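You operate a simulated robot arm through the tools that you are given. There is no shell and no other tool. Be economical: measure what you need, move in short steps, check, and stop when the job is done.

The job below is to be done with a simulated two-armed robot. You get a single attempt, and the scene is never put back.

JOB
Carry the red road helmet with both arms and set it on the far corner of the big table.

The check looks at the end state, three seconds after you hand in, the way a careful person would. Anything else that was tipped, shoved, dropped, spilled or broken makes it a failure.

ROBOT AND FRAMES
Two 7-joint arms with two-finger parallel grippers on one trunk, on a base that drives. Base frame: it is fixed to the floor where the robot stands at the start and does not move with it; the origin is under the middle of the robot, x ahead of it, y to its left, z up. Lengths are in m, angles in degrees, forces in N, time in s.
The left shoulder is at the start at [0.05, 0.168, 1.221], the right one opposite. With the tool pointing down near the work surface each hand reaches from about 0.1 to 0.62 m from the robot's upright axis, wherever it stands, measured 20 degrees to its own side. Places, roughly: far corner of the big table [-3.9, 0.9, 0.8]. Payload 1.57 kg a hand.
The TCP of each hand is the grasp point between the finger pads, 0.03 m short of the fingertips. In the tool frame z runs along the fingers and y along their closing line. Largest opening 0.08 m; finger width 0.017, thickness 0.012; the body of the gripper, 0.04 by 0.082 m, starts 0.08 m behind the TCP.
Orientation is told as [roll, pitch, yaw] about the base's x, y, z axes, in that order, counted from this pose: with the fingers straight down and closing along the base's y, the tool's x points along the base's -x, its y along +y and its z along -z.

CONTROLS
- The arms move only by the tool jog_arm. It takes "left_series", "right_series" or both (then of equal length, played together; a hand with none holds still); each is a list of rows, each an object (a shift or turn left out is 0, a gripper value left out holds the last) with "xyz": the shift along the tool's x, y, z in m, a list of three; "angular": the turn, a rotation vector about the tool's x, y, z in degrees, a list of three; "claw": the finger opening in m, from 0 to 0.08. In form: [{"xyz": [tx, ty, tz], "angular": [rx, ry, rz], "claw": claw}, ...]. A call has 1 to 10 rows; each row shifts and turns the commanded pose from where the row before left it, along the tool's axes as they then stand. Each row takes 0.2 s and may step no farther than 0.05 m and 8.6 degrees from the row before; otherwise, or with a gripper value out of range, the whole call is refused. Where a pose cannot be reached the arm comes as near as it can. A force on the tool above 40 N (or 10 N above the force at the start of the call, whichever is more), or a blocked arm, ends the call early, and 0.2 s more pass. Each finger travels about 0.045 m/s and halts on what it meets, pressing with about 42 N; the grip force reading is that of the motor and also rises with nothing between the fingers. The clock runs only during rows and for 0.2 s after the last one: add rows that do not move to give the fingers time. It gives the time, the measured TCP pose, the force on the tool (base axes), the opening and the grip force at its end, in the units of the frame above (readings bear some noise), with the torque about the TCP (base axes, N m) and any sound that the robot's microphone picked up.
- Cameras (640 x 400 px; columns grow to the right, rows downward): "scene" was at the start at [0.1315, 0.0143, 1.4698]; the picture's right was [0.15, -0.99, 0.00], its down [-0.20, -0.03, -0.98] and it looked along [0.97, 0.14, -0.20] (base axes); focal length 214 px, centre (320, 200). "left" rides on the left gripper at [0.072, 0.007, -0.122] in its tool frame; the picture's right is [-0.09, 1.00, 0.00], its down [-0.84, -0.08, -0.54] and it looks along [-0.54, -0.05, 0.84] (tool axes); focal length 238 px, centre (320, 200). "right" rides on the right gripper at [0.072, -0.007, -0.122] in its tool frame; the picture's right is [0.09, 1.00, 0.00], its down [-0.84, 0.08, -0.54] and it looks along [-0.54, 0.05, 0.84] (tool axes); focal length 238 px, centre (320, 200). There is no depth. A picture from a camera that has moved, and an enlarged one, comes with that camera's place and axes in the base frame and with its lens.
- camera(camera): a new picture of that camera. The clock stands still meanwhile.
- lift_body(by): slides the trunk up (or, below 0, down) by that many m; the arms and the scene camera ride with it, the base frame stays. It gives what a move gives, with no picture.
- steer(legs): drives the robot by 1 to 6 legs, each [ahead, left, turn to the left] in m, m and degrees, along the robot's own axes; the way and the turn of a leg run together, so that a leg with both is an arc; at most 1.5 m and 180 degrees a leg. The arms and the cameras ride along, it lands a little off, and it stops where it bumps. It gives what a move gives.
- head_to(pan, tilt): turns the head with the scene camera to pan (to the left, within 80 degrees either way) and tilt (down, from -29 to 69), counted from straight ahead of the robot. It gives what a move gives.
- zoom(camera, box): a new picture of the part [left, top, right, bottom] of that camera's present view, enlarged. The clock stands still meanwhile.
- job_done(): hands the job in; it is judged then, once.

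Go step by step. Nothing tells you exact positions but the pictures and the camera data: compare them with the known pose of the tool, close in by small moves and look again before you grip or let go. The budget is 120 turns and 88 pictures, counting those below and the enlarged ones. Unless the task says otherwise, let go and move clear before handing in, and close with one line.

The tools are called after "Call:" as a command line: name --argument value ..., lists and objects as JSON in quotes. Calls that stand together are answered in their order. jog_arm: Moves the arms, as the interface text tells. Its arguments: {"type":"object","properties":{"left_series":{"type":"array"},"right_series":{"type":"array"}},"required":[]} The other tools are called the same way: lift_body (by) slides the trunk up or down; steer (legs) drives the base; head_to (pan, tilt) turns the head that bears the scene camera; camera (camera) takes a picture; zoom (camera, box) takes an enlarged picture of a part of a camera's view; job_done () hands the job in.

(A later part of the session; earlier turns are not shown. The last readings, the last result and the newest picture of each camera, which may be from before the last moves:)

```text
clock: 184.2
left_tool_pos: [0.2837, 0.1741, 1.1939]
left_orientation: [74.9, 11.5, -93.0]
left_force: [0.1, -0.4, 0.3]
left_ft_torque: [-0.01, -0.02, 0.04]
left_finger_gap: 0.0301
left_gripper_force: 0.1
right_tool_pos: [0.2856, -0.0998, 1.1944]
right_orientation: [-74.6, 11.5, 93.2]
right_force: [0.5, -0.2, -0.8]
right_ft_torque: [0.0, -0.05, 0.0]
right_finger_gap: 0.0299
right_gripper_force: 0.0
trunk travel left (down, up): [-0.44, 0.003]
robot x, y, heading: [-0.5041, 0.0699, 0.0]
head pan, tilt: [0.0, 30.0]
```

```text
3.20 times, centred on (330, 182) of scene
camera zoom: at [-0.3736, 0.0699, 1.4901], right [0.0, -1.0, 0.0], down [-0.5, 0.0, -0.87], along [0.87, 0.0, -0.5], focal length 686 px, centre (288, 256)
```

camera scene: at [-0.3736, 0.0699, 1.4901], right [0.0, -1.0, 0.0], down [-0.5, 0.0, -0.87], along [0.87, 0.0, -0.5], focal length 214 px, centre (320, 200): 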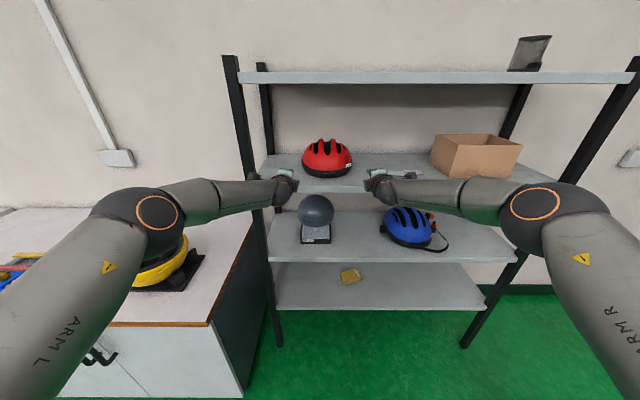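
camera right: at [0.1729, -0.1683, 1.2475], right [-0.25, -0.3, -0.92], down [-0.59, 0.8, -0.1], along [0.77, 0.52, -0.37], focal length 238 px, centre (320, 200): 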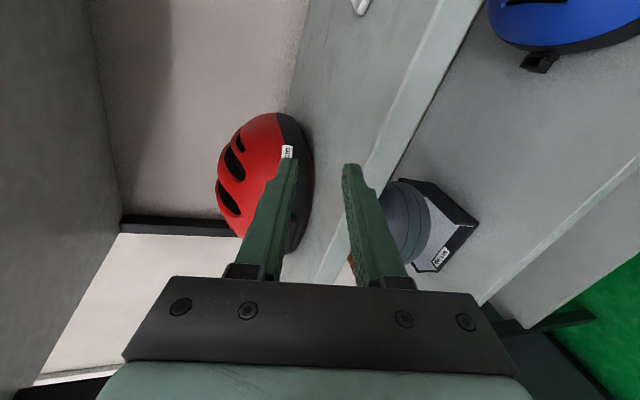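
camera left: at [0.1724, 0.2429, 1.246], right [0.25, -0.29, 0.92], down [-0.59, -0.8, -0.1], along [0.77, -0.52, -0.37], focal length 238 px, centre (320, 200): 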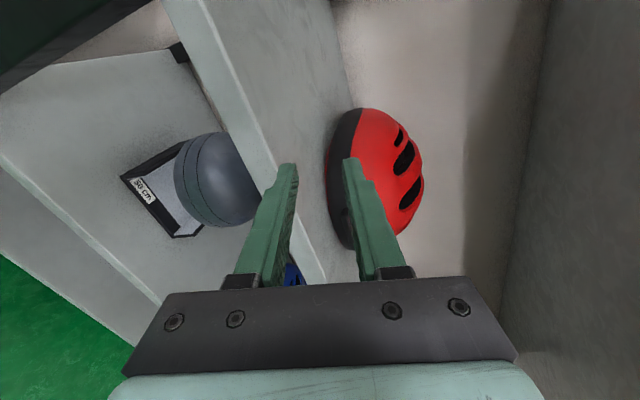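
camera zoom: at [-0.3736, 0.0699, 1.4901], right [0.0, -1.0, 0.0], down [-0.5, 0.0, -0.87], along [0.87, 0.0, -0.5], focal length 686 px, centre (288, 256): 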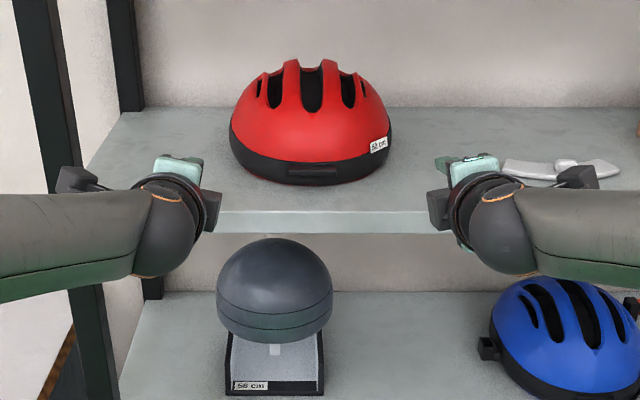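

Shelf is at z≈1.145, and the helmet spans y≈-0.07 to 0.149. I'll go in another 0.15 m so the fingertips reach x≈0.465 while the left forearm stays clear of the post.

Call:
steer --legs '[[0.15, 0, 0]]'

Call:
camera --camera "left"

Call:
camera --camera "right"

Call:
camera --camera "scene"

```text
clock: 185.6
left_tool_pos: [0.4342, 0.1748, 1.1938]
left_orientation: [74.9, 11.5, -93.0]
left_force: [0.4, 0.6, 0.1]
left_ft_torque: [0.02, 0.01, 0.01]
left_finger_gap: 0.03
left_gripper_force: 0.0
right_tool_pos: [0.4348, -0.1001, 1.1949]
right_orientation: [-74.6, 11.5, 93.2]
right_force: [-0.1, 0.4, 0.3]
right_ft_torque: [-0.01, 0.0, -0.01]
right_finger_gap: 0.03
right_gripper_force: 0.0
trunk travel left (down, up): [-0.44, 0.003]
robot x, y, heading: [-0.3559, 0.0675, 0.0]
head pan, tilt: [0.0, 30.0]
```

```text
56 pictures are left
camera left: at [0.3222, 0.2422, 1.246], right [0.24, -0.29, 0.92], down [-0.59, -0.8, -0.1], along [0.77, -0.52, -0.37], focal length 238 px, centre (320, 200)
```

left: 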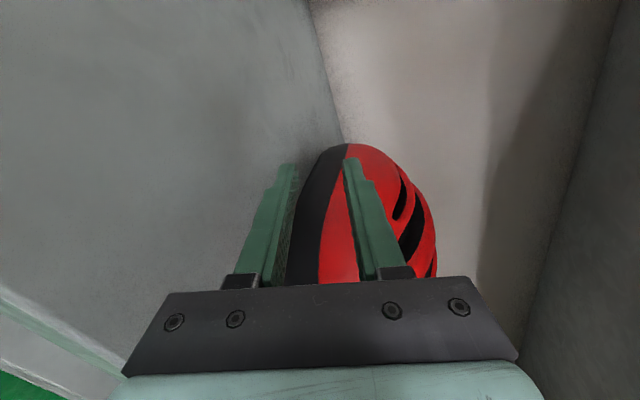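

```text
55 pictures are left
camera right: at [0.3221, -0.169, 1.2475], right [-0.25, -0.3, -0.92], down [-0.59, 0.8, -0.1], along [0.77, 0.52, -0.37], focal length 238 px, centre (320, 200)
```

right: 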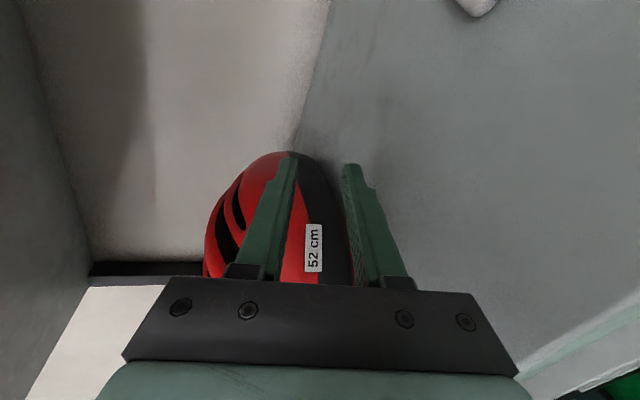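

```text
54 pictures are left
camera scene: at [-0.224, 0.07, 1.4901], right [0.0, -1.0, 0.0], down [-0.5, 0.0, -0.87], along [0.87, 0.0, -0.5], focal length 214 px, centre (320, 200)
```

scene: 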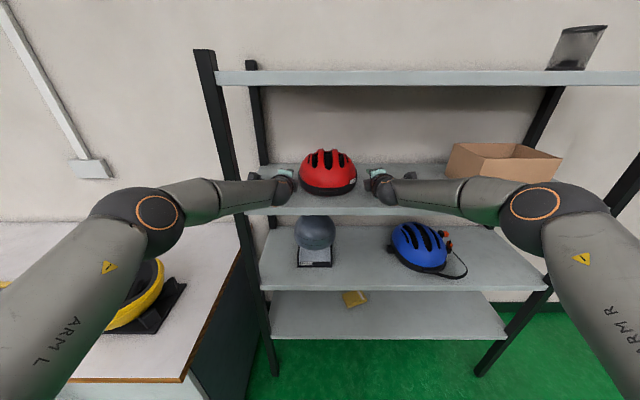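

No bump, and the helmet lies between the hands. I'll close in symmetrically with a small toe-in, watching the forces.

Call:
jog_arm --left_series '[{"xyz": [-0.0078, 0.0017, 0], "angular": [-0.8, -3.78, 1.04]}, {"xyz": [-0.0068, 0.0015, 0], "angular": [-0.8, -3.78, 1.04]}, {}]' --right_series '[{"xyz": [-0.0098, -0.0021, 0], "angular": [0.8, -3.78, -1.04]}, {"xyz": [-0.0098, -0.0021, 0], "angular": [0.8, -3.78, -1.04]}, {}]'

Call:
camera --camera "left"

Call:
camera --camera "right"

```text
clock: 186.4
left_tool_pos: [0.4324, 0.1589, 1.1937]
left_orientation: [74.8, 11.5, -101.1]
left_force: [0.6, 0.6, 0.1]
left_ft_torque: [0.01, -0.01, 0.01]
left_finger_gap: 0.0298
left_gripper_force: 0.0
right_tool_pos: [0.4337, -0.0818, 1.1964]
right_orientation: [-74.7, 11.5, 101.2]
right_force: [0.6, -0.5, -0.5]
right_ft_torque: [0.02, 0.02, -0.03]
right_finger_gap: 0.03
right_gripper_force: 0.0
trunk travel left (down, up): [-0.44, 0.003]
robot x, y, heading: [-0.3547, 0.069, 0.4]
head pan, tilt: [0.0, 30.0]
```

```text
53 pictures are left
camera left: at [0.3316, 0.242, 1.2462], right [0.2, -0.33, 0.92], down [-0.69, -0.71, -0.1], along [0.69, -0.62, -0.37], focal length 238 px, centre (320, 200)
```

left: 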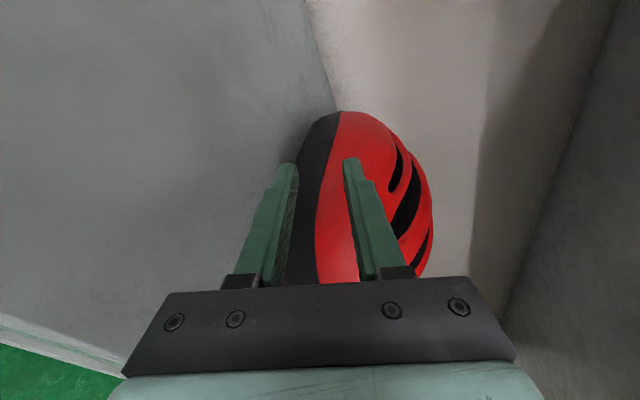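

```text
52 pictures are left
camera right: at [0.3316, -0.164, 1.2483], right [-0.2, -0.33, -0.92], down [-0.7, 0.71, -0.1], along [0.69, 0.62, -0.37], focal length 238 px, centre (320, 200)
```

right: 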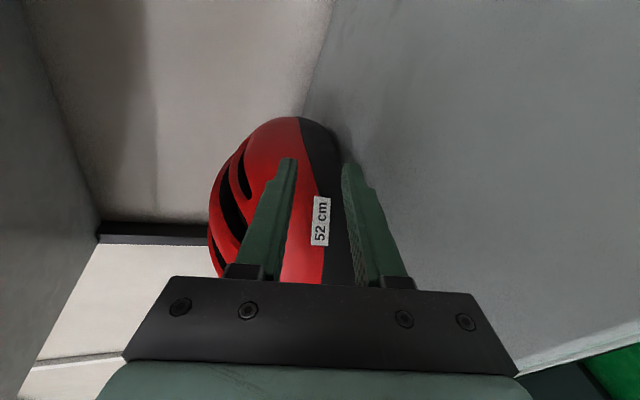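

No contact yet. I'll keep closing in small steps.

Call:
jog_arm --left_series '[{"xyz": [-0.0048, 0.0012, 0.0007]}, {"xyz": [-0.0048, 0.0012, 0.0007]}, {}]' --right_series '[{"xyz": [-0.0048, -0.0012, 0.0007]}, {"xyz": [-0.0048, -0.0012, 0.0007]}, {}]'

Call:
jog_arm --left_series '[{"xyz": [-0.0048, 0.0012, 0.0007]}, {}]' --right_series '[{"xyz": [-0.0048, -0.0012, 0.0007]}, {}]'

```text
clock: 187.2
left_tool_pos: [0.4316, 0.1499, 1.1953]
left_orientation: [75.0, 11.5, -101.0]
left_force: [0.4, -0.2, -0.7]
left_ft_torque: [0.01, 0.03, 0.05]
left_finger_gap: 0.0299
left_gripper_force: 0.0
right_tool_pos: [0.4352, -0.0704, 1.1964]
right_orientation: [-74.6, 11.6, 101.1]
right_force: [0.1, 1.0, 0.4]
right_ft_torque: [0.02, 0.01, 0.0]
right_finger_gap: 0.0302
right_gripper_force: 0.1
trunk travel left (down, up): [-0.44, 0.003]
robot x, y, heading: [-0.3544, 0.0706, 0.2]
head pan, tilt: [0.0, 30.0]
```

```text
clock: 187.8
left_tool_pos: [0.433, 0.1438, 1.1948]
left_orientation: [75.0, 11.5, -101.0]
left_force: [-0.2, 0.0, -0.1]
left_ft_torque: [0.01, -0.02, 0.02]
left_finger_gap: 0.0301
left_gripper_force: 0.0
right_tool_pos: [0.434, -0.064, 1.1956]
right_orientation: [-74.7, 11.5, 101.2]
right_force: [-0.3, -0.1, -0.8]
right_ft_torque: [0.0, 0.01, 0.01]
right_finger_gap: 0.03
right_gripper_force: 0.2
trunk travel left (down, up): [-0.44, 0.003]
robot x, y, heading: [-0.3544, 0.066, -0.1]
head pan, tilt: [0.0, 30.0]
```

Still free, with hands 0.208 m apart. I'll continue.

Call:
jog_arm --left_series '[{"xyz": [-0.0048, 0.0012, 0.0007]}, {"xyz": [-0.0048, 0.0012, 0.0007]}, {}]' --right_series '[{"xyz": [-0.0048, -0.0012, 0.0007]}, {"xyz": [-0.0048, -0.0012, 0.0007]}, {}]'

Call:
camera --camera "left"

Call:
zoom --camera "scene" --box '[230, 120, 430, 245]'

```text
clock: 188.6
left_tool_pos: [0.4332, 0.1379, 1.1972]
left_orientation: [75.1, 11.6, -100.5]
left_force: [-1.3, 10.0, 2.3]
left_ft_torque: [0.24, 0.01, 0.22]
left_finger_gap: 0.0308
left_gripper_force: 0.1
right_tool_pos: [0.4339, -0.0589, 1.1983]
right_orientation: [-75.0, 11.6, 100.9]
right_force: [-0.9, -10.6, 1.7]
right_ft_torque: [-0.24, -0.07, -0.27]
right_finger_gap: 0.0311
right_gripper_force: 0.4
trunk travel left (down, up): [-0.44, 0.003]
robot x, y, heading: [-0.3573, 0.0702, 0.0]
head pan, tilt: [0.0, 30.0]
```

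```text
51 pictures are left
camera left: at [0.331, 0.2197, 1.2482], right [0.2, -0.33, 0.92], down [-0.69, -0.72, -0.11], along [0.7, -0.61, -0.37], focal length 238 px, centre (320, 200)
```

left: 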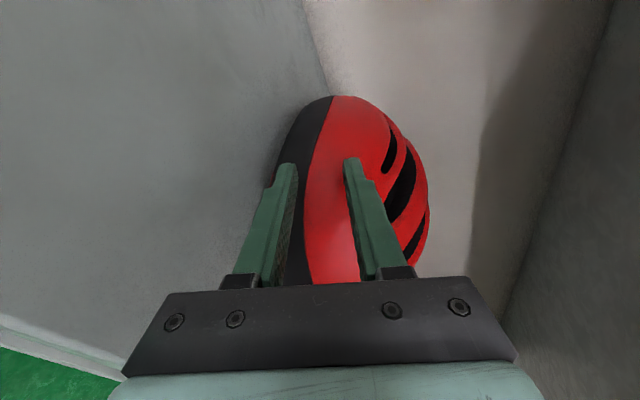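

```text
3.20 times, centred on (330, 182) of scene
camera zoom: at [-0.2261, 0.07, 1.4904], right [0.0, -1.0, 0.0], down [-0.5, 0.0, -0.87], along [0.87, 0.0, -0.5], focal length 686 px, centre (288, 256)
```

zoom: 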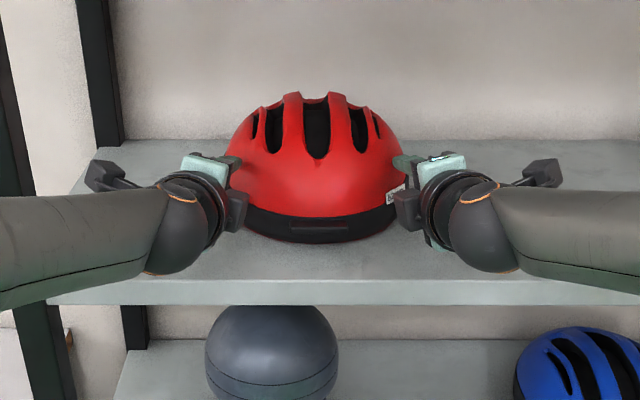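

Both hands touch with about 10 N, at the lower finger only judging by the torque. I'll roll the upper fingers inward a bit and squeeze slightly more.

Call:
jog_arm --left_series '[{"xyz": [-0.0024, 0.0006, 0.0003], "angular": [0, 0, 5]}, {}]' --right_series '[{"xyz": [-0.0024, -0.0006, 0.0003], "angular": [0, 0, -5]}, {}]'

Call:
jog_arm --left_series '[{"xyz": [-0.0014, 0.0004, 0.0003], "angular": [0, 0, 5]}, {}]' --right_series '[{"xyz": [-0.0014, -0.0004, 0.0003], "angular": [0, 0, -5]}, {}]'

```text
clock: 189.2
left_tool_pos: [0.4284, 0.1307, 1.1935]
left_orientation: [74.9, 16.3, -102.6]
left_force: [-2.6, 1.0, 2.7]
left_ft_torque: [-0.09, -0.2, 0.04]
left_finger_gap: 0.0312
left_gripper_force: 0.6
left hand out of reach, approached as far as the arm can: row 1
right_tool_pos: [0.4326, -0.0499, 1.1959]
right_orientation: [-74.3, 16.3, 102.9]
right_force: [-0.8, -1.0, 2.3]
right_ft_torque: [0.06, -0.13, -0.06]
right_finger_gap: 0.0313
right_gripper_force: 0.4
trunk travel left (down, up): [-0.44, 0.003]
robot x, y, heading: [-0.3564, 0.0698, 0.1]
head pan, tilt: [0.0, 30.0]
```

```text
clock: 189.8
left_tool_pos: [0.4226, 0.1353, 1.1888]
left_orientation: [74.5, 21.1, -103.9]
left_force: [-0.7, -0.3, -0.1]
left_ft_torque: [0.0, -0.02, 0.02]
left_finger_gap: 0.03
left_gripper_force: 0.0
left hand out of reach, approached as far as the arm can: row 1
right_tool_pos: [0.4337, -0.0503, 1.1958]
right_orientation: [-73.8, 21.3, 104.2]
right_force: [0.0, 1.2, -0.2]
right_ft_torque: [-0.02, 0.04, 0.03]
right_finger_gap: 0.03
right_gripper_force: 0.0
trunk travel left (down, up): [-0.44, 0.003]
robot x, y, heading: [-0.354, 0.0703, 0.1]
head pan, tilt: [0.0, 30.0]
```

The left hand hit its reach limit and the contact eased, so the helmet may have slipped back a little. I'll look.

Call:
zoom --camera "scene" --box '[230, 120, 430, 245]'

Call:
camera --camera "left"

```text
3.20 times, centred on (330, 182) of scene
camera zoom: at [-0.2249, 0.0699, 1.4901], right [0.0, -1.0, 0.0], down [-0.5, 0.0, -0.87], along [0.87, 0.0, -0.5], focal length 686 px, centre (288, 256)
```

zoom: 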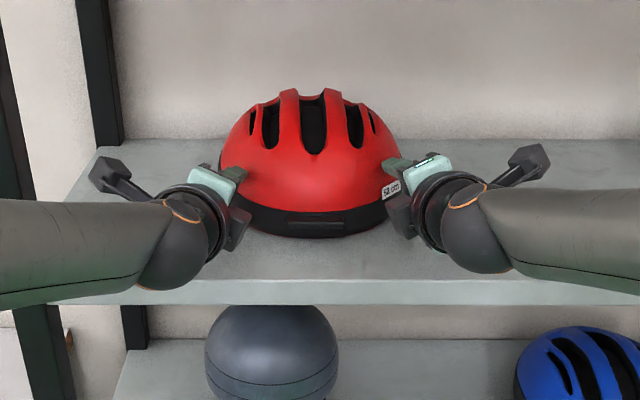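

```text
48 pictures are left
camera left: at [0.3231, 0.2128, 1.2519], right [0.16, -0.48, 0.86], down [-0.72, -0.65, -0.23], along [0.68, -0.58, -0.45], focal length 238 px, centre (320, 200)
```

left: 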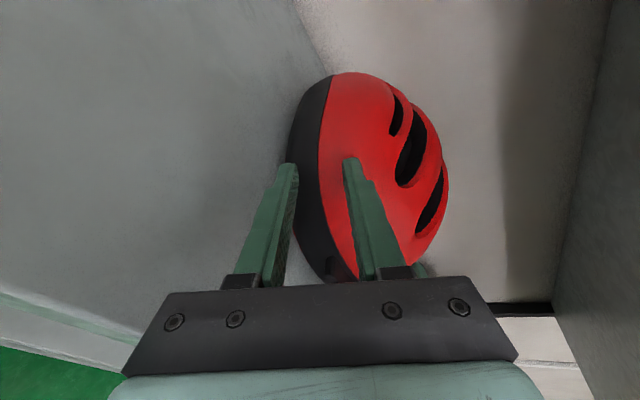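

The side taper lets the helmet slip backward. The vents look like real slots, so pinching a rib between vents from above-front is more secure, with right hand first and then left. I'll open out, back off and reorient.

Call:
jog_arm --left_series '[{"xyz": [0.012, 0, -0.004]}, {"xyz": [0.012, 0, -0.004]}, {}]' --right_series '[{"xyz": [0.015, 0, -0.004]}, {"xyz": [0.015, 0, -0.004]}, {}]'

Call:
steer --legs '[[-0.4, 0, 0]]'

Call:
zoom --camera "scene" --box '[270, 100, 390, 190]'

```text
clock: 190.6
left_tool_pos: [0.4197, 0.1585, 1.2014]
left_orientation: [74.2, 21.2, -103.8]
left_force: [0.2, -0.4, 0.1]
left_ft_torque: [-0.01, -0.01, 0.03]
left_finger_gap: 0.0302
left_gripper_force: 0.1
right_tool_pos: [0.4333, -0.079, 1.2088]
right_orientation: [-74.0, 21.1, 104.1]
right_force: [-0.6, -0.2, 0.1]
right_ft_torque: [-0.02, -0.01, 0.0]
right_finger_gap: 0.0302
right_gripper_force: 0.0
trunk travel left (down, up): [-0.44, 0.003]
robot x, y, heading: [-0.3553, 0.0674, 0.0]
head pan, tilt: [0.0, 30.0]
```

```text
clock: 193.1
left_tool_pos: [0.0223, 0.1546, 1.2021]
left_orientation: [74.2, 21.2, -104.1]
left_force: [-0.5, 0.2, 0.6]
left_ft_torque: [-0.02, 0.01, -0.02]
left_finger_gap: 0.0299
left_gripper_force: 0.1
right_tool_pos: [0.0364, -0.0811, 1.209]
right_orientation: [-73.9, 21.1, 103.8]
right_force: [0.1, 0.4, -0.2]
right_ft_torque: [0.05, 0.02, 0.01]
right_finger_gap: 0.0303
right_gripper_force: 0.0
trunk travel left (down, up): [-0.44, 0.003]
robot x, y, heading: [-0.755, 0.0699, -0.1]
head pan, tilt: [0.0, 30.0]
```

```text
4.44 times, centred on (330, 145) of scene
camera zoom: at [-0.6226, 0.0695, 1.4902], right [0.0, -1.0, 0.0], down [-0.5, 0.0, -0.87], along [0.87, 0.0, -0.5], focal length 953 px, centre (276, 444)
```

zoom: 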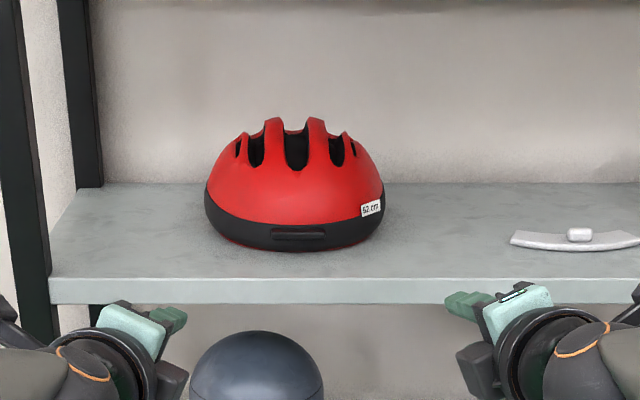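

The ribs and slots are clearly real: rib width about 22 mm, centre slot about 25 mm, inner ribs at y≈0.024 and 0.074, and crown z≈1.27. I'll reorient the right hand to point 45° down-forward with fingers closing sideways, and retract the left hand.

Call:
jog_arm --left_series '[{"xyz": [0, 0, -0.03]}, {"xyz": [0, 0, -0.03]}, {"xyz": [0, 0, -0.03]}, {"xyz": [0, 0, -0.03]}, {"xyz": [0, 0, -0.03]}, {"xyz": [0, 0, -0.03]}, {"xyz": [0, 0, -0.03]}, {"xyz": [0, 0, -0.03]}, {}, {}]' --right_series '[{"xyz": [0, 0, -0.02], "angular": [0, 0, 5]}, {"xyz": [0, 0, -0.02], "angular": [0, 0, 5]}, {"xyz": [0, 0, -0.02], "angular": [-1.6, 7.56, 2.07]}, {"xyz": [0, 0, -0.02], "angular": [0, 0, 8.5]}, {"angular": [0, 0, 8.5]}, {"angular": [0, 0, 8.5]}, {"angular": [0, 0, 8.5]}, {"angular": [0, 0, 8.5]}, {"angular": [0, 0, 8.5]}, {"angular": [0, 0, 8.5]}]'

Call:
jog_arm --right_series '[{"angular": [0, 0, 8.5]}, {"angular": [0, 0, 8.5]}, {"angular": [0, 0, 8.5]}, {"angular": [0, 0, 8.5]}, {"angular": [0, 0, 8.5]}, {"angular": [0, 7.5, 0], "xyz": [-0.02, 0, 0]}, {"angular": [0, 7.5, 0], "xyz": [-0.02, 0, 0]}, {"angular": [0, 7.5, 0], "xyz": [-0.02, 0, 0]}, {"angular": [0, 7.5, 0], "xyz": [-0.02, 0, 0]}, {}]'

Call:
camera --camera "scene"

Call:
camera --camera "right"

```text
clock: 195.3
left_tool_pos: [-0.2083, 0.1879, 1.263]
left_orientation: [74.3, 21.2, -104.0]
left_force: [0.1, -0.3, -0.1]
left_ft_torque: [0.0, 0.01, -0.01]
left_finger_gap: 0.0303
left_gripper_force: 0.1
right_tool_pos: [-0.0414, -0.0898, 1.2287]
right_orientation: [-68.3, -45.7, 73.9]
right_force: [-0.1, 0.6, -0.2]
right_ft_torque: [-0.01, -0.02, 0.01]
right_finger_gap: 0.03
right_gripper_force: 0.1
trunk travel left (down, up): [-0.44, 0.003]
robot x, y, heading: [-0.7509, 0.0695, 0.1]
head pan, tilt: [0.0, 30.0]
```

```text
clock: 197.5
left_tool_pos: [-0.2073, 0.1876, 1.2615]
left_orientation: [74.1, 21.1, -104.0]
left_force: [0.8, 0.0, -0.4]
left_ft_torque: [0.0, 0.03, 0.0]
left_finger_gap: 0.03
left_gripper_force: 0.2
right_tool_pos: [-0.0056, -0.0905, 1.2996]
right_orientation: [0.0, -46.8, -0.2]
right_force: [-0.5, 0.3, 0.0]
right_ft_torque: [0.01, 0.02, -0.01]
right_finger_gap: 0.0296
right_gripper_force: 0.1
trunk travel left (down, up): [-0.44, 0.003]
robot x, y, heading: [-0.7543, 0.0639, -0.0]
head pan, tilt: [0.0, 30.0]
```

```text
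46 pictures are left
camera scene: at [-0.6221, 0.0684, 1.4902], right [0.0, -1.0, 0.0], down [-0.5, 0.0, -0.87], along [0.87, 0.0, -0.5], focal length 214 px, centre (320, 200)
```

scene: 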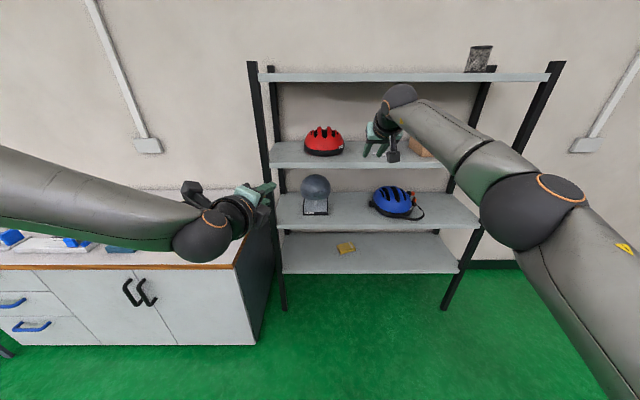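

```text
45 pictures are left
camera right: at [-0.1449, -0.0961, 1.3314], right [-0.06, 1.0, -0.07], down [0.18, 0.08, 0.98], along [0.98, 0.05, -0.18], focal length 238 px, centre (320, 200)
```

right: 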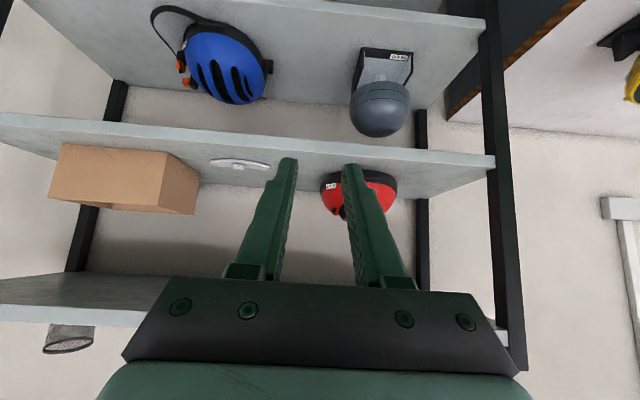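

The right hand is in a good posture. I'll flatten the pitch to 35° below horizontal to clear the upper shelf, add a slight outward lean, and shift it over to the right-hand inner rib's line.

Call:
jog_arm --right_series '[{"angular": [0, -8.2, 0], "xyz": [0, 0.025, 0]}, {"xyz": [0, 0.03, 0]}, {"xyz": [0, 0.03, 0]}, {"xyz": [0, 0.028, 0], "angular": [-8, 0, 0]}, {}]'

Call:
steer --legs '[[0.33, 0, 0]]'

Call:
camera --camera "right"

Call:
camera --camera "scene"

```text
clock: 198.7
left_tool_pos: [-0.2072, 0.1868, 1.261]
left_orientation: [74.1, 21.2, -103.9]
left_force: [-0.9, 0.2, -0.8]
left_ft_torque: [-0.03, -0.01, -0.02]
left_finger_gap: 0.0302
left_gripper_force: 0.1
right_tool_pos: [-0.0063, 0.0234, 1.3007]
right_orientation: [8.2, -53.3, -0.2]
right_force: [-0.6, 0.5, -0.2]
right_ft_torque: [-0.01, 0.01, -0.02]
right_finger_gap: 0.0301
right_gripper_force: 0.0
trunk travel left (down, up): [-0.44, 0.003]
robot x, y, heading: [-0.7516, 0.0679, -0.1]
head pan, tilt: [0.0, 30.0]
```

```text
clock: 200.8
left_tool_pos: [0.1221, 0.1878, 1.2611]
left_orientation: [74.0, 21.2, -103.9]
left_force: [0.2, -0.5, 0.2]
left_ft_torque: [0.06, 0.02, 0.01]
left_finger_gap: 0.0301
left_gripper_force: 0.1
right_tool_pos: [0.3222, 0.0243, 1.3001]
right_orientation: [8.0, -53.1, -0.1]
right_force: [0.1, 0.3, -0.4]
right_ft_torque: [0.0, 0.01, 0.0]
right_finger_gap: 0.0299
right_gripper_force: 0.1
trunk travel left (down, up): [-0.44, 0.003]
robot x, y, heading: [-0.4225, 0.0676, -0.1]
head pan, tilt: [0.0, 30.0]
```

```text
44 pictures are left
camera right: at [0.183, 0.0008, 1.315], right [-0.17, 0.99, 0.01], down [0.06, 0.0, 1.0], along [0.98, 0.17, -0.06], focal length 238 px, centre (320, 200)
```

right: 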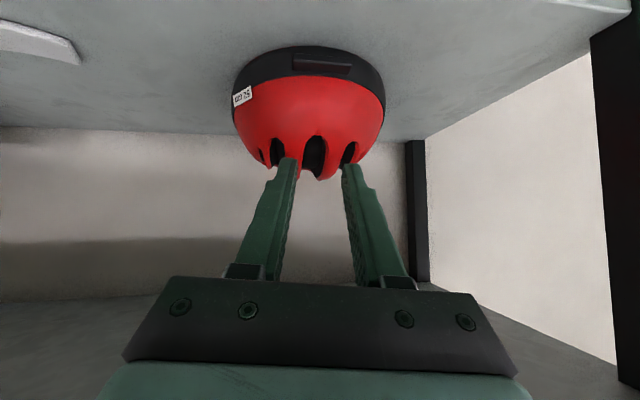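

```text
43 pictures are left
camera scene: at [-0.293, 0.0697, 1.4901], right [0.0, -1.0, 0.0], down [-0.5, 0.0, -0.87], along [0.87, 0.0, -0.5], focal length 214 px, centre (320, 200)
```

scene: 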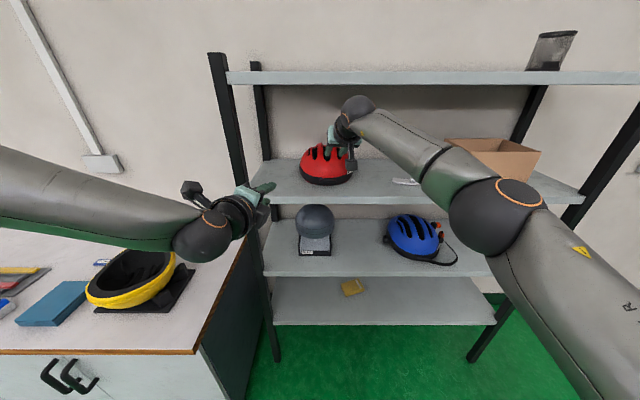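

The fingers line up with the right inner rib, estimated at (0.46, 0.022, 1.257). I'll retract the arm a touch and drive in to a pre-insert pose 5 cm short of it.

Call:
jog_arm --right_series '[{"xyz": [0.0168, -0.0033, -0.0132]}, {"xyz": [0.0168, -0.0033, -0.0132]}, {}]'

Call:
steer --legs '[[0.132, 0, 0]]'

Call:
camera --camera "right"

Call:
zoom --camera "scene" --box '[240, 80, 440, 205]'

```text
clock: 201.6
left_tool_pos: [0.1209, 0.1903, 1.2613]
left_orientation: [74.1, 21.1, -103.8]
left_force: [1.3, 0.2, 0.1]
left_ft_torque: [0.0, 0.02, 0.01]
left_finger_gap: 0.03
left_gripper_force: 0.1
right_tool_pos: [0.2813, 0.0145, 1.2879]
right_orientation: [8.2, -53.2, -0.1]
right_force: [0.5, 0.2, -0.1]
right_ft_torque: [0.02, 0.0, 0.01]
right_finger_gap: 0.0298
right_gripper_force: 0.1
trunk travel left (down, up): [-0.44, 0.003]
robot x, y, heading: [-0.4262, 0.0673, 0.2]
head pan, tilt: [0.0, 30.0]
```

```text
clock: 202.9
left_tool_pos: [0.2538, 0.189, 1.2619]
left_orientation: [74.1, 21.3, -103.8]
left_force: [0.7, 0.3, -0.6]
left_ft_torque: [0.01, -0.01, 0.01]
left_finger_gap: 0.0299
left_gripper_force: 0.0
right_tool_pos: [0.4144, 0.0136, 1.2886]
right_orientation: [8.1, -53.2, -0.2]
right_force: [-0.4, -0.4, 0.1]
right_ft_torque: [0.02, 0.03, 0.01]
right_finger_gap: 0.0301
right_gripper_force: 0.1
trunk travel left (down, up): [-0.44, 0.003]
robot x, y, heading: [-0.2924, 0.0674, -0.2]
head pan, tilt: [0.0, 30.0]
```

```text
42 pictures are left
camera right: at [0.2742, -0.0091, 1.3031], right [-0.17, 0.99, 0.01], down [0.06, 0.0, 1.0], along [0.98, 0.17, -0.06], focal length 238 px, centre (320, 200)
```

right: 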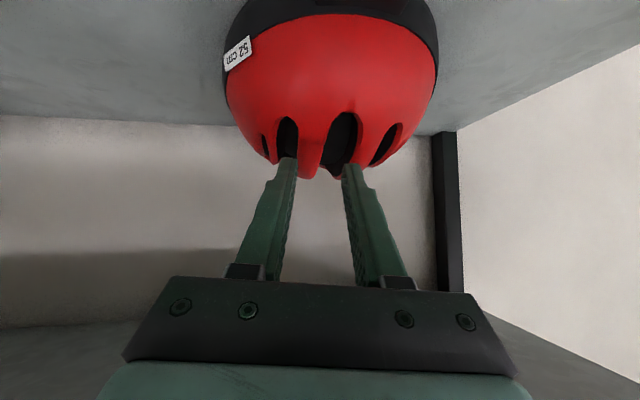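

```text
3.20 times, centred on (340, 142) of scene
camera zoom: at [-0.1616, 0.0698, 1.4901], right [0.0, -1.0, 0.0], down [-0.5, 0.0, -0.87], along [0.87, 0.0, -0.5], focal length 686 px, centre (256, 384)
```

zoom: 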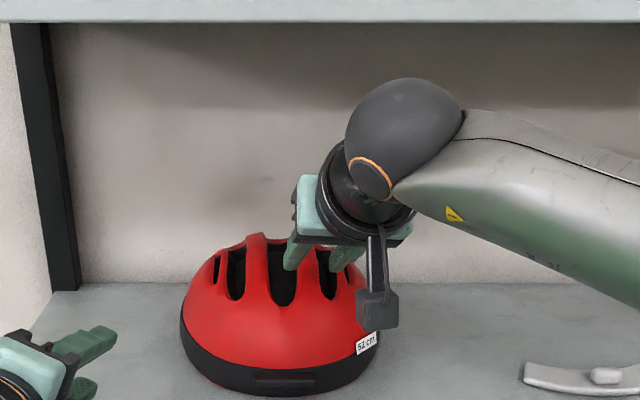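

The fingers straddle the right rib. I'll advance 2.5 cm and recheck.

Call:
jog_arm --right_series '[{"xyz": [0, 0, 0.0125]}, {"xyz": [0, 0, 0.0125]}, {}]'

Call:
zoom --camera "right" --box '[220, 80, 420, 205]'

Call:
zoom --camera "scene" --box '[280, 130, 380, 210]'

```text
clock: 203.7
left_tool_pos: [0.2525, 0.1894, 1.2617]
left_orientation: [74.2, 21.2, -103.9]
left_force: [0.2, 0.4, -0.9]
left_ft_torque: [-0.01, -0.01, 0.0]
left_finger_gap: 0.0298
left_gripper_force: 0.0
right_tool_pos: [0.4335, 0.018, 1.2748]
right_orientation: [8.2, -53.2, -0.1]
right_force: [-0.6, 0.3, 0.3]
right_ft_torque: [-0.03, 0.0, 0.01]
right_finger_gap: 0.03
right_gripper_force: 0.0
trunk travel left (down, up): [-0.44, 0.003]
robot x, y, heading: [-0.2912, 0.0679, -0.2]
head pan, tilt: [0.0, 30.0]
```

```text
3.20 times, centred on (320, 142) of right
camera zoom: at [0.2933, -0.0059, 1.2887], right [-0.17, 0.99, 0.01], down [0.06, 0.0, 1.0], along [0.98, 0.17, -0.06], focal length 763 px, centre (320, 384)
```

zoom: 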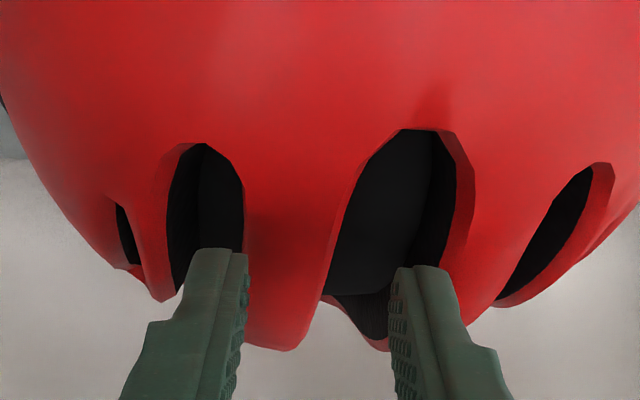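

```text
5.00 times, centred on (330, 170) of scene
camera zoom: at [-0.1629, 0.0697, 1.4902], right [0.0, -1.0, 0.0], down [-0.5, 0.0, -0.87], along [0.87, 0.0, -0.5], focal length 1072 px, centre (270, 350)
```

zoom: 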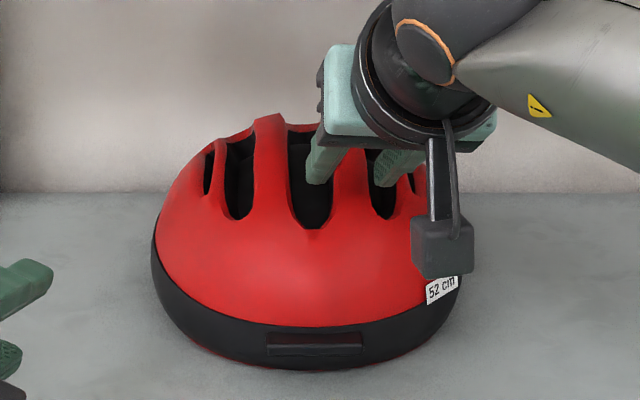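

The fit is good, needing only about 5 mm of shift toward -y. I'll shift and push in.

Call:
jog_arm --right_series '[{"xyz": [0, -0.005, 0]}, {"xyz": [0, 0, 0.01]}, {"xyz": [0, 0, 0.01]}, {}]'

Call:
zoom --camera "right" --box '[220, 80, 420, 205]'

```text
clock: 204.7
left_tool_pos: [0.2515, 0.1871, 1.2614]
left_orientation: [74.2, 21.2, -104.0]
left_force: [-0.1, -0.6, -0.8]
left_ft_torque: [0.01, 0.01, 0.01]
left_finger_gap: 0.0298
left_gripper_force: 0.1
right_tool_pos: [0.4487, 0.0158, 1.2619]
right_orientation: [8.2, -53.3, -0.2]
right_force: [-0.9, 0.7, -0.3]
right_ft_torque: [0.01, -0.01, 0.0]
right_finger_gap: 0.03
right_gripper_force: 0.0
trunk travel left (down, up): [-0.44, 0.003]
robot x, y, heading: [-0.2911, 0.0652, 0.2]
head pan, tilt: [0.0, 30.0]
```

```text
3.20 times, centred on (320, 142) of right
camera zoom: at [0.3097, -0.0073, 1.276], right [-0.17, 0.99, 0.01], down [0.06, 0.0, 1.0], along [0.98, 0.17, -0.06], focal length 763 px, centre (320, 384)
```

zoom: 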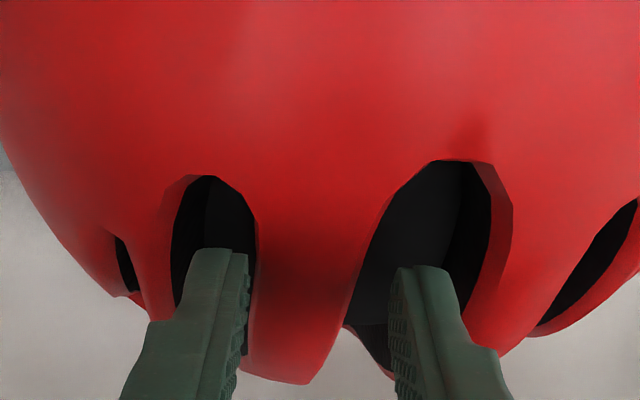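

Fingers are entering both slots without contact. I'll push another 15 mm and close.

Call:
jog_arm --right_series '[{"xyz": [0, 0, 0.0075]}, {"xyz": [0, 0, 0.0075]}, {}]'

Call:
zoom --camera "right" --box '[220, 80, 420, 205]'

Call:
zoom --camera "scene" --box '[280, 130, 380, 210]'

```text
clock: 205.5
left_tool_pos: [0.2523, 0.1888, 1.2618]
left_orientation: [74.1, 21.1, -103.9]
left_force: [0.8, -1.0, 0.9]
left_ft_torque: [0.03, 0.01, -0.01]
left_finger_gap: 0.0301
left_gripper_force: 0.1
right_tool_pos: [0.4621, 0.0179, 1.2527]
right_orientation: [8.1, -53.2, -0.1]
right_force: [-0.3, -1.0, 0.7]
right_ft_torque: [0.01, 0.03, 0.01]
right_finger_gap: 0.0298
right_gripper_force: 0.3
trunk travel left (down, up): [-0.44, 0.003]
robot x, y, heading: [-0.2925, 0.0691, -0.2]
head pan, tilt: [0.0, 30.0]
```

```text
3.20 times, centred on (320, 142) of right
camera zoom: at [0.3218, -0.0054, 1.2672], right [-0.17, 0.99, 0.01], down [0.06, 0.0, 1.0], along [0.98, 0.17, -0.06], focal length 763 px, centre (320, 384)
```

zoom: 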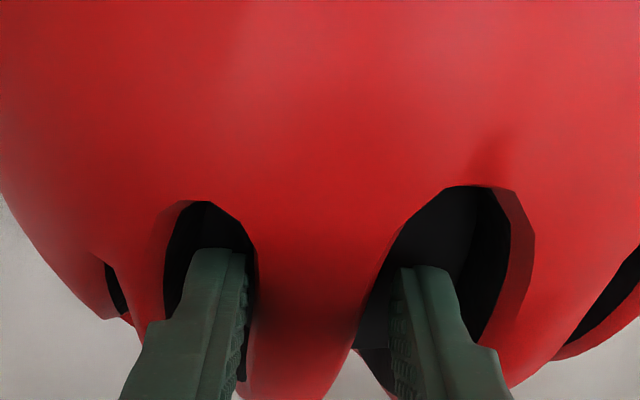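

```text
5.00 times, centred on (330, 170) of scene
camera zoom: at [-0.1627, 0.0697, 1.4902], right [0.0, -1.0, 0.0], down [-0.5, 0.0, -0.87], along [0.87, 0.0, -0.5], focal length 1072 px, centre (270, 350)
```

zoom: 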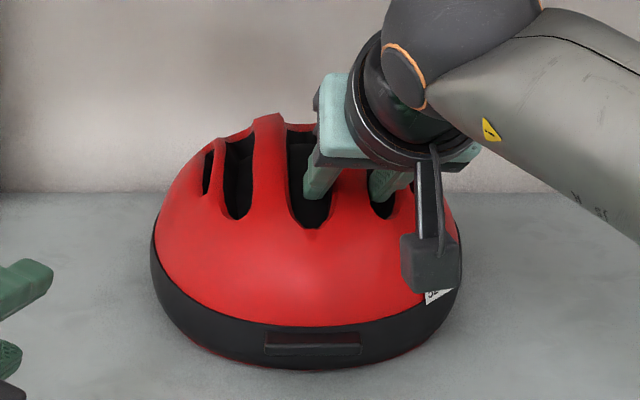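

Fingers are well inside both slots. I'm closing on the rib now.

Call:
jog_arm --right_series '[{"claw": 0.015}, {}, {}, {}]'

Call:
zoom --camera "right" --box '[220, 80, 420, 205]'

```text
clock: 206.5
left_tool_pos: [0.2527, 0.1896, 1.262]
left_orientation: [74.2, 21.2, -103.9]
left_force: [0.0, 0.8, -0.4]
left_ft_torque: [-0.04, -0.02, -0.01]
left_finger_gap: 0.0297
left_gripper_force: 0.2
right_tool_pos: [0.4611, 0.0181, 1.2534]
right_orientation: [8.1, -53.2, -0.1]
right_force: [0.5, 1.1, 0.4]
right_ft_torque: [0.36, 0.38, -0.09]
right_finger_gap: 0.0232
right_gripper_force: 35.3
trunk travel left (down, up): [-0.44, 0.003]
robot x, y, heading: [-0.2937, 0.0637, 0.1]
head pan, tilt: [0.0, 30.0]
```

```text
3.20 times, centred on (320, 142) of right
camera zoom: at [0.3217, -0.0048, 1.2675], right [-0.17, 0.99, 0.01], down [0.06, 0.0, 1.0], along [0.98, 0.17, -0.06], focal length 763 px, centre (320, 384)
```

zoom: 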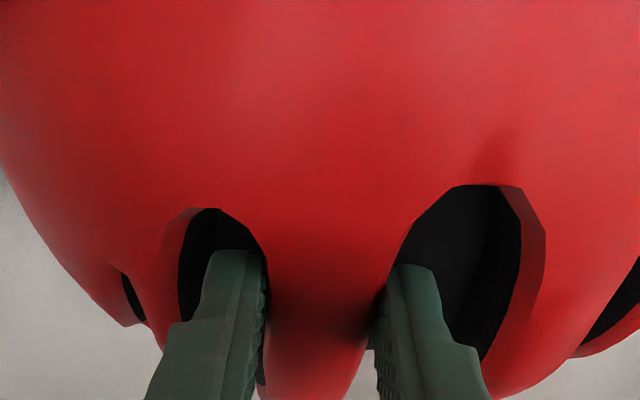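

Gripped: gap 23 mm, about 35 N. I'll slide the helmet 0.1 m toward the shelf edge by backing up, leaving easy access for the left hand.

Call:
steer --legs '[[-0.1, 0, 0]]'

Call:
camera --camera "scene"

```text
clock: 207.7
left_tool_pos: [0.1534, 0.189, 1.262]
left_orientation: [74.2, 21.2, -104.0]
left_force: [0.1, -1.1, 0.4]
left_ft_torque: [-0.01, 0.0, 0.02]
left_finger_gap: 0.0301
left_gripper_force: 0.0
right_tool_pos: [0.3621, 0.0187, 1.2535]
right_orientation: [8.1, -53.3, -0.1]
right_force: [2.2, 0.5, 1.0]
right_ft_torque: [0.21, 0.19, -0.11]
right_finger_gap: 0.023
right_gripper_force: 35.4
trunk travel left (down, up): [-0.44, 0.003]
robot x, y, heading: [-0.3912, 0.0687, -0.2]
head pan, tilt: [0.0, 30.0]
```

```text
34 pictures are left
camera scene: at [-0.2623, 0.0698, 1.4903], right [0.0, -1.0, 0.0], down [-0.5, 0.0, -0.87], along [0.87, 0.0, -0.5], focal length 214 px, centre (320, 200)
```

scene: 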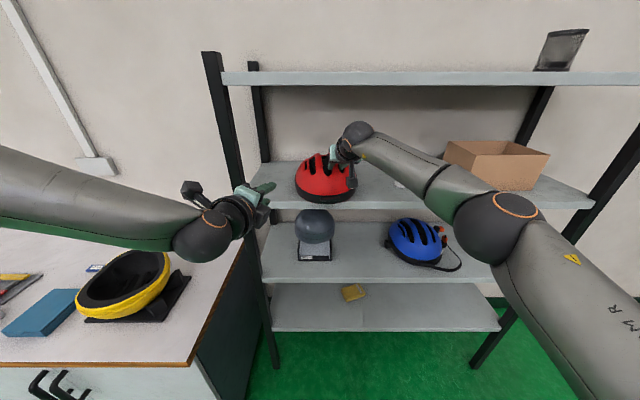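

The helmet slid out 0.1 m. Next I'll lift the left hand back and up, and turn it into a mirrored posture with a bit more outward lean so the gripper bodies clear each other.

Call:
jog_arm --left_series '[{"xyz": [0.009, 0.023, -0.025], "angular": [0, 0, -5]}, {"xyz": [0.009, 0.023, -0.025], "angular": [0, 0, -5]}, {"xyz": [0.006, 0.023, -0.02], "angular": [1.6, 7.56, -2.07]}, {"xyz": [0.006, 0.023, -0.01], "angular": [0, 0, -8.5]}, {"angular": [0, 0, -8.5]}, {"angular": [0, 0, -8.5]}, {"angular": [0, 0, -8.5]}, {"angular": [0, 0, -8.5]}, {"angular": [0, 0, -8.5]}, {"angular": [0, 0, -8.5]}]'

Call:
jog_arm --left_series '[{"angular": [0, 0, -8.5]}, {"angular": [0, 0, -8.5]}, {"angular": [0, 0, -8.5]}, {"angular": [0, 0, -8.5]}, {"angular": [0, 0, -8.5]}, {"angular": [0, 7.27, 0]}, {"angular": [0, 7.27, 0]}, {"angular": [0, 7.27, 0]}, {}]'

Call:
camera --camera "scene"

```text
clock: 209.9
left_tool_pos: [0.1002, 0.1996, 1.3753]
left_orientation: [68.6, -45.7, -74.5]
left_force: [0.7, -0.7, -0.7]
left_ft_torque: [-0.02, 0.02, 0.02]
left_finger_gap: 0.0299
left_gripper_force: 0.1
right_tool_pos: [0.3621, 0.0174, 1.2538]
right_orientation: [8.2, -53.3, -0.2]
right_force: [-0.5, -0.6, 2.0]
right_ft_torque: [0.22, 0.06, -0.13]
right_finger_gap: 0.0227
right_gripper_force: 35.5
trunk travel left (down, up): [-0.44, 0.003]
robot x, y, heading: [-0.3923, 0.0714, -0.0]
head pan, tilt: [0.0, 30.0]
```

```text
clock: 211.9
left_tool_pos: [0.1, 0.1997, 1.3758]
left_orientation: [-0.3, -53.4, 0.0]
left_force: [-0.1, 0.1, 0.2]
left_ft_torque: [0.0, 0.04, 0.01]
left_finger_gap: 0.03
left_gripper_force: 0.0
right_tool_pos: [0.3629, 0.0175, 1.2539]
right_orientation: [8.2, -53.5, 0.0]
right_force: [0.6, -1.0, 3.3]
right_ft_torque: [0.24, -0.08, -0.07]
right_finger_gap: 0.0226
right_gripper_force: 34.5
trunk travel left (down, up): [-0.44, 0.003]
robot x, y, heading: [-0.3924, 0.071, 0.0]
head pan, tilt: [0.0, 30.0]
```

```text
33 pictures are left
camera scene: at [-0.2621, 0.0696, 1.4902], right [0.0, -1.0, 0.0], down [-0.5, 0.0, -0.87], along [0.87, 0.0, -0.5], focal length 214 px, centre (320, 200)
```

scene: 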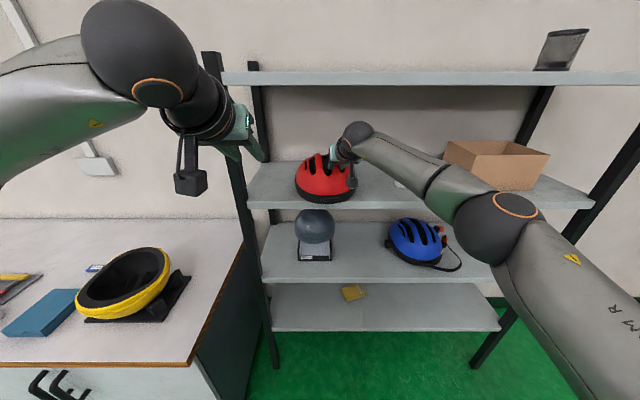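

The left hand is mirrored. I'll add the lean and bring it near the left inner rib, stopping short to inspect.

Call:
jog_arm --left_series '[{"angular": [8, 0, 0]}, {"angular": [8, 0, 0]}, {"xyz": [-0.01234, -0.00554, 0.0376]}, {"xyz": [-0.01234, -0.00554, 0.0376]}, {"xyz": [-0.01234, -0.00554, 0.0376]}, {"xyz": [-0.01234, -0.00554, 0.0376]}, {"xyz": [-0.01234, -0.00554, 0.0376]}, {"xyz": [-0.01234, -0.00554, 0.0376]}, {}]'

Call:
camera --camera "left"

Call:
zoom --camera "scene" --box '[240, 80, 440, 205]'

```text
clock: 213.9
left_tool_pos: [0.3132, 0.1037, 1.3106]
left_orientation: [-16.2, -53.5, 0.1]
left_force: [0.2, 0.8, 0.4]
left_ft_torque: [-0.02, 0.01, -0.04]
left_finger_gap: 0.0301
left_gripper_force: 0.0
right_tool_pos: [0.3624, 0.0173, 1.2535]
right_orientation: [8.1, -53.3, -0.1]
right_force: [-0.4, 0.1, 3.4]
right_ft_torque: [0.24, 0.0, -0.05]
right_finger_gap: 0.0226
right_gripper_force: 34.9
trunk travel left (down, up): [-0.44, 0.003]
robot x, y, heading: [-0.3923, 0.072, 0.2]
head pan, tilt: [0.0, 30.0]
```

```text
32 pictures are left
camera left: at [0.1778, 0.1441, 1.3218], right [0.28, 0.96, -0.09], down [0.06, 0.08, 1.0], along [0.96, -0.28, -0.04], focal length 238 px, centre (320, 200)
```

left: 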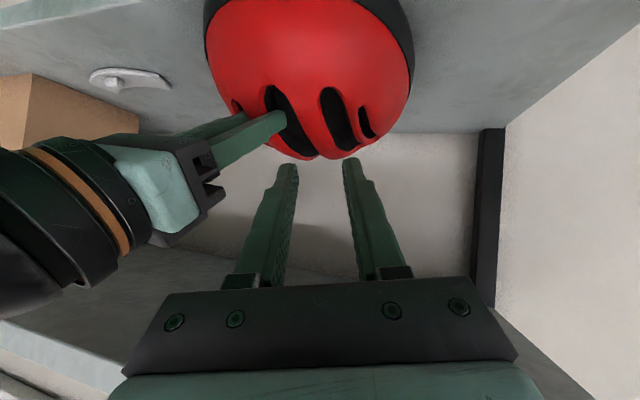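

```text
3.20 times, centred on (340, 142) of scene
camera zoom: at [-0.2621, 0.0699, 1.4902], right [0.0, -1.0, 0.0], down [-0.5, 0.0, -0.87], along [0.87, 0.0, -0.5], focal length 686 px, centre (256, 384)
```

zoom: 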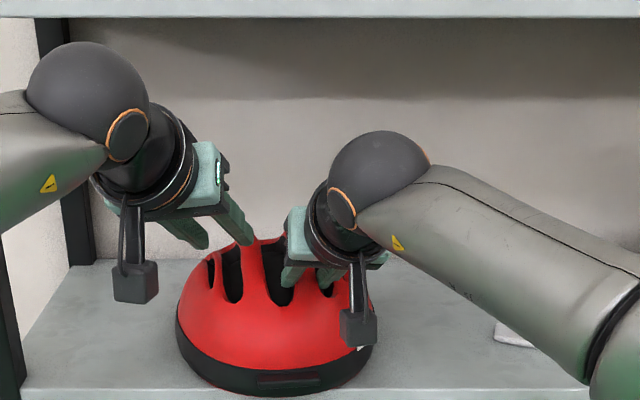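

Alignment is close. I'll advance halfway and check.

Call:
jog_arm --left_series '[{"xyz": [-0.006, -0.002, 0.0225]}, {"xyz": [-0.006, -0.002, 0.0225]}, {}]'

Call:
zoom --camera "left" --box '[220, 80, 420, 205]'

```text
clock: 214.7
left_tool_pos: [0.3537, 0.0877, 1.2963]
left_orientation: [-16.1, -53.5, 0.1]
left_force: [-0.3, 0.0, -0.2]
left_ft_torque: [-0.02, 0.01, 0.02]
left_finger_gap: 0.0301
left_gripper_force: 0.1
right_tool_pos: [0.3627, 0.0182, 1.2545]
right_orientation: [8.1, -53.3, -0.1]
right_force: [0.4, -0.8, 1.8]
right_ft_torque: [0.2, -0.05, -0.06]
right_finger_gap: 0.0229
right_gripper_force: 35.5
trunk travel left (down, up): [-0.44, 0.003]
robot x, y, heading: [-0.3893, 0.0674, -0.0]
head pan, tilt: [0.0, 30.0]
```

```text
3.20 times, centred on (320, 142) of left
camera zoom: at [0.2181, 0.128, 1.3067], right [0.28, 0.96, -0.09], down [0.06, 0.08, 1.0], along [0.96, -0.28, -0.04], focal length 763 px, centre (320, 384)
```

zoom: 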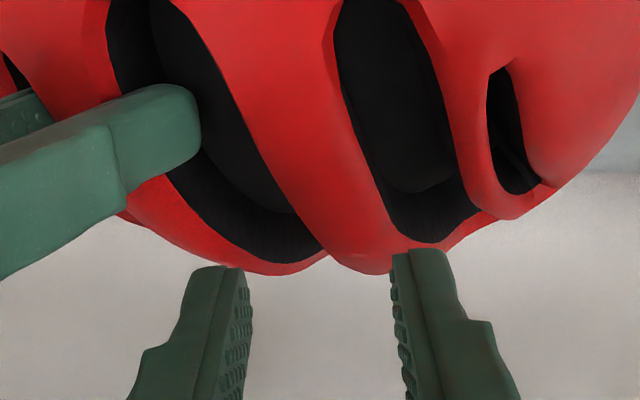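

Geometry predicts both fingers drop cleanly into the slots either side of the left rib. I'll advance 4 cm and check.

Call:
jog_arm --left_series '[{"xyz": [0, 0.001, 0.0133], "claw": 0.032}, {"xyz": [0, 0, 0.0133]}, {"xyz": [0, 0, 0.0133]}, {}]'

Call:
zoom --camera "left" --box '[220, 80, 420, 205]'

```text
clock: 215.7
left_tool_pos: [0.3647, 0.0841, 1.276]
left_orientation: [-16.1, -53.4, 0.2]
left_force: [-0.2, -0.1, 0.4]
left_ft_torque: [0.05, 0.01, 0.01]
left_finger_gap: 0.0322
left_gripper_force: 0.2
left hand out of reach, approached as far as the arm can: row 2, 3
right_tool_pos: [0.3625, 0.0169, 1.2531]
right_orientation: [8.1, -53.3, -0.2]
right_force: [-0.7, -0.6, 1.7]
right_ft_torque: [0.2, -0.06, -0.06]
right_finger_gap: 0.0228
right_gripper_force: 35.1
trunk travel left (down, up): [-0.44, 0.003]
robot x, y, heading: [-0.3957, 0.0681, 0.0]
head pan, tilt: [0.0, 30.0]
```

```text
3.20 times, centred on (320, 142) of left
camera zoom: at [0.23, 0.123, 1.2868], right [0.28, 0.96, -0.09], down [0.06, 0.08, 1.0], along [0.96, -0.28, -0.04], focal length 763 px, centre (320, 384)
```

zoom: 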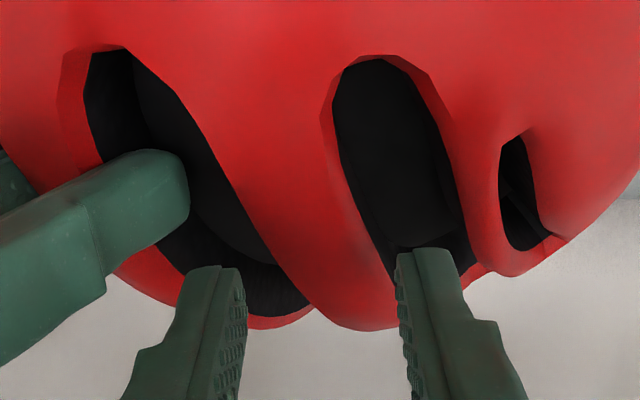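

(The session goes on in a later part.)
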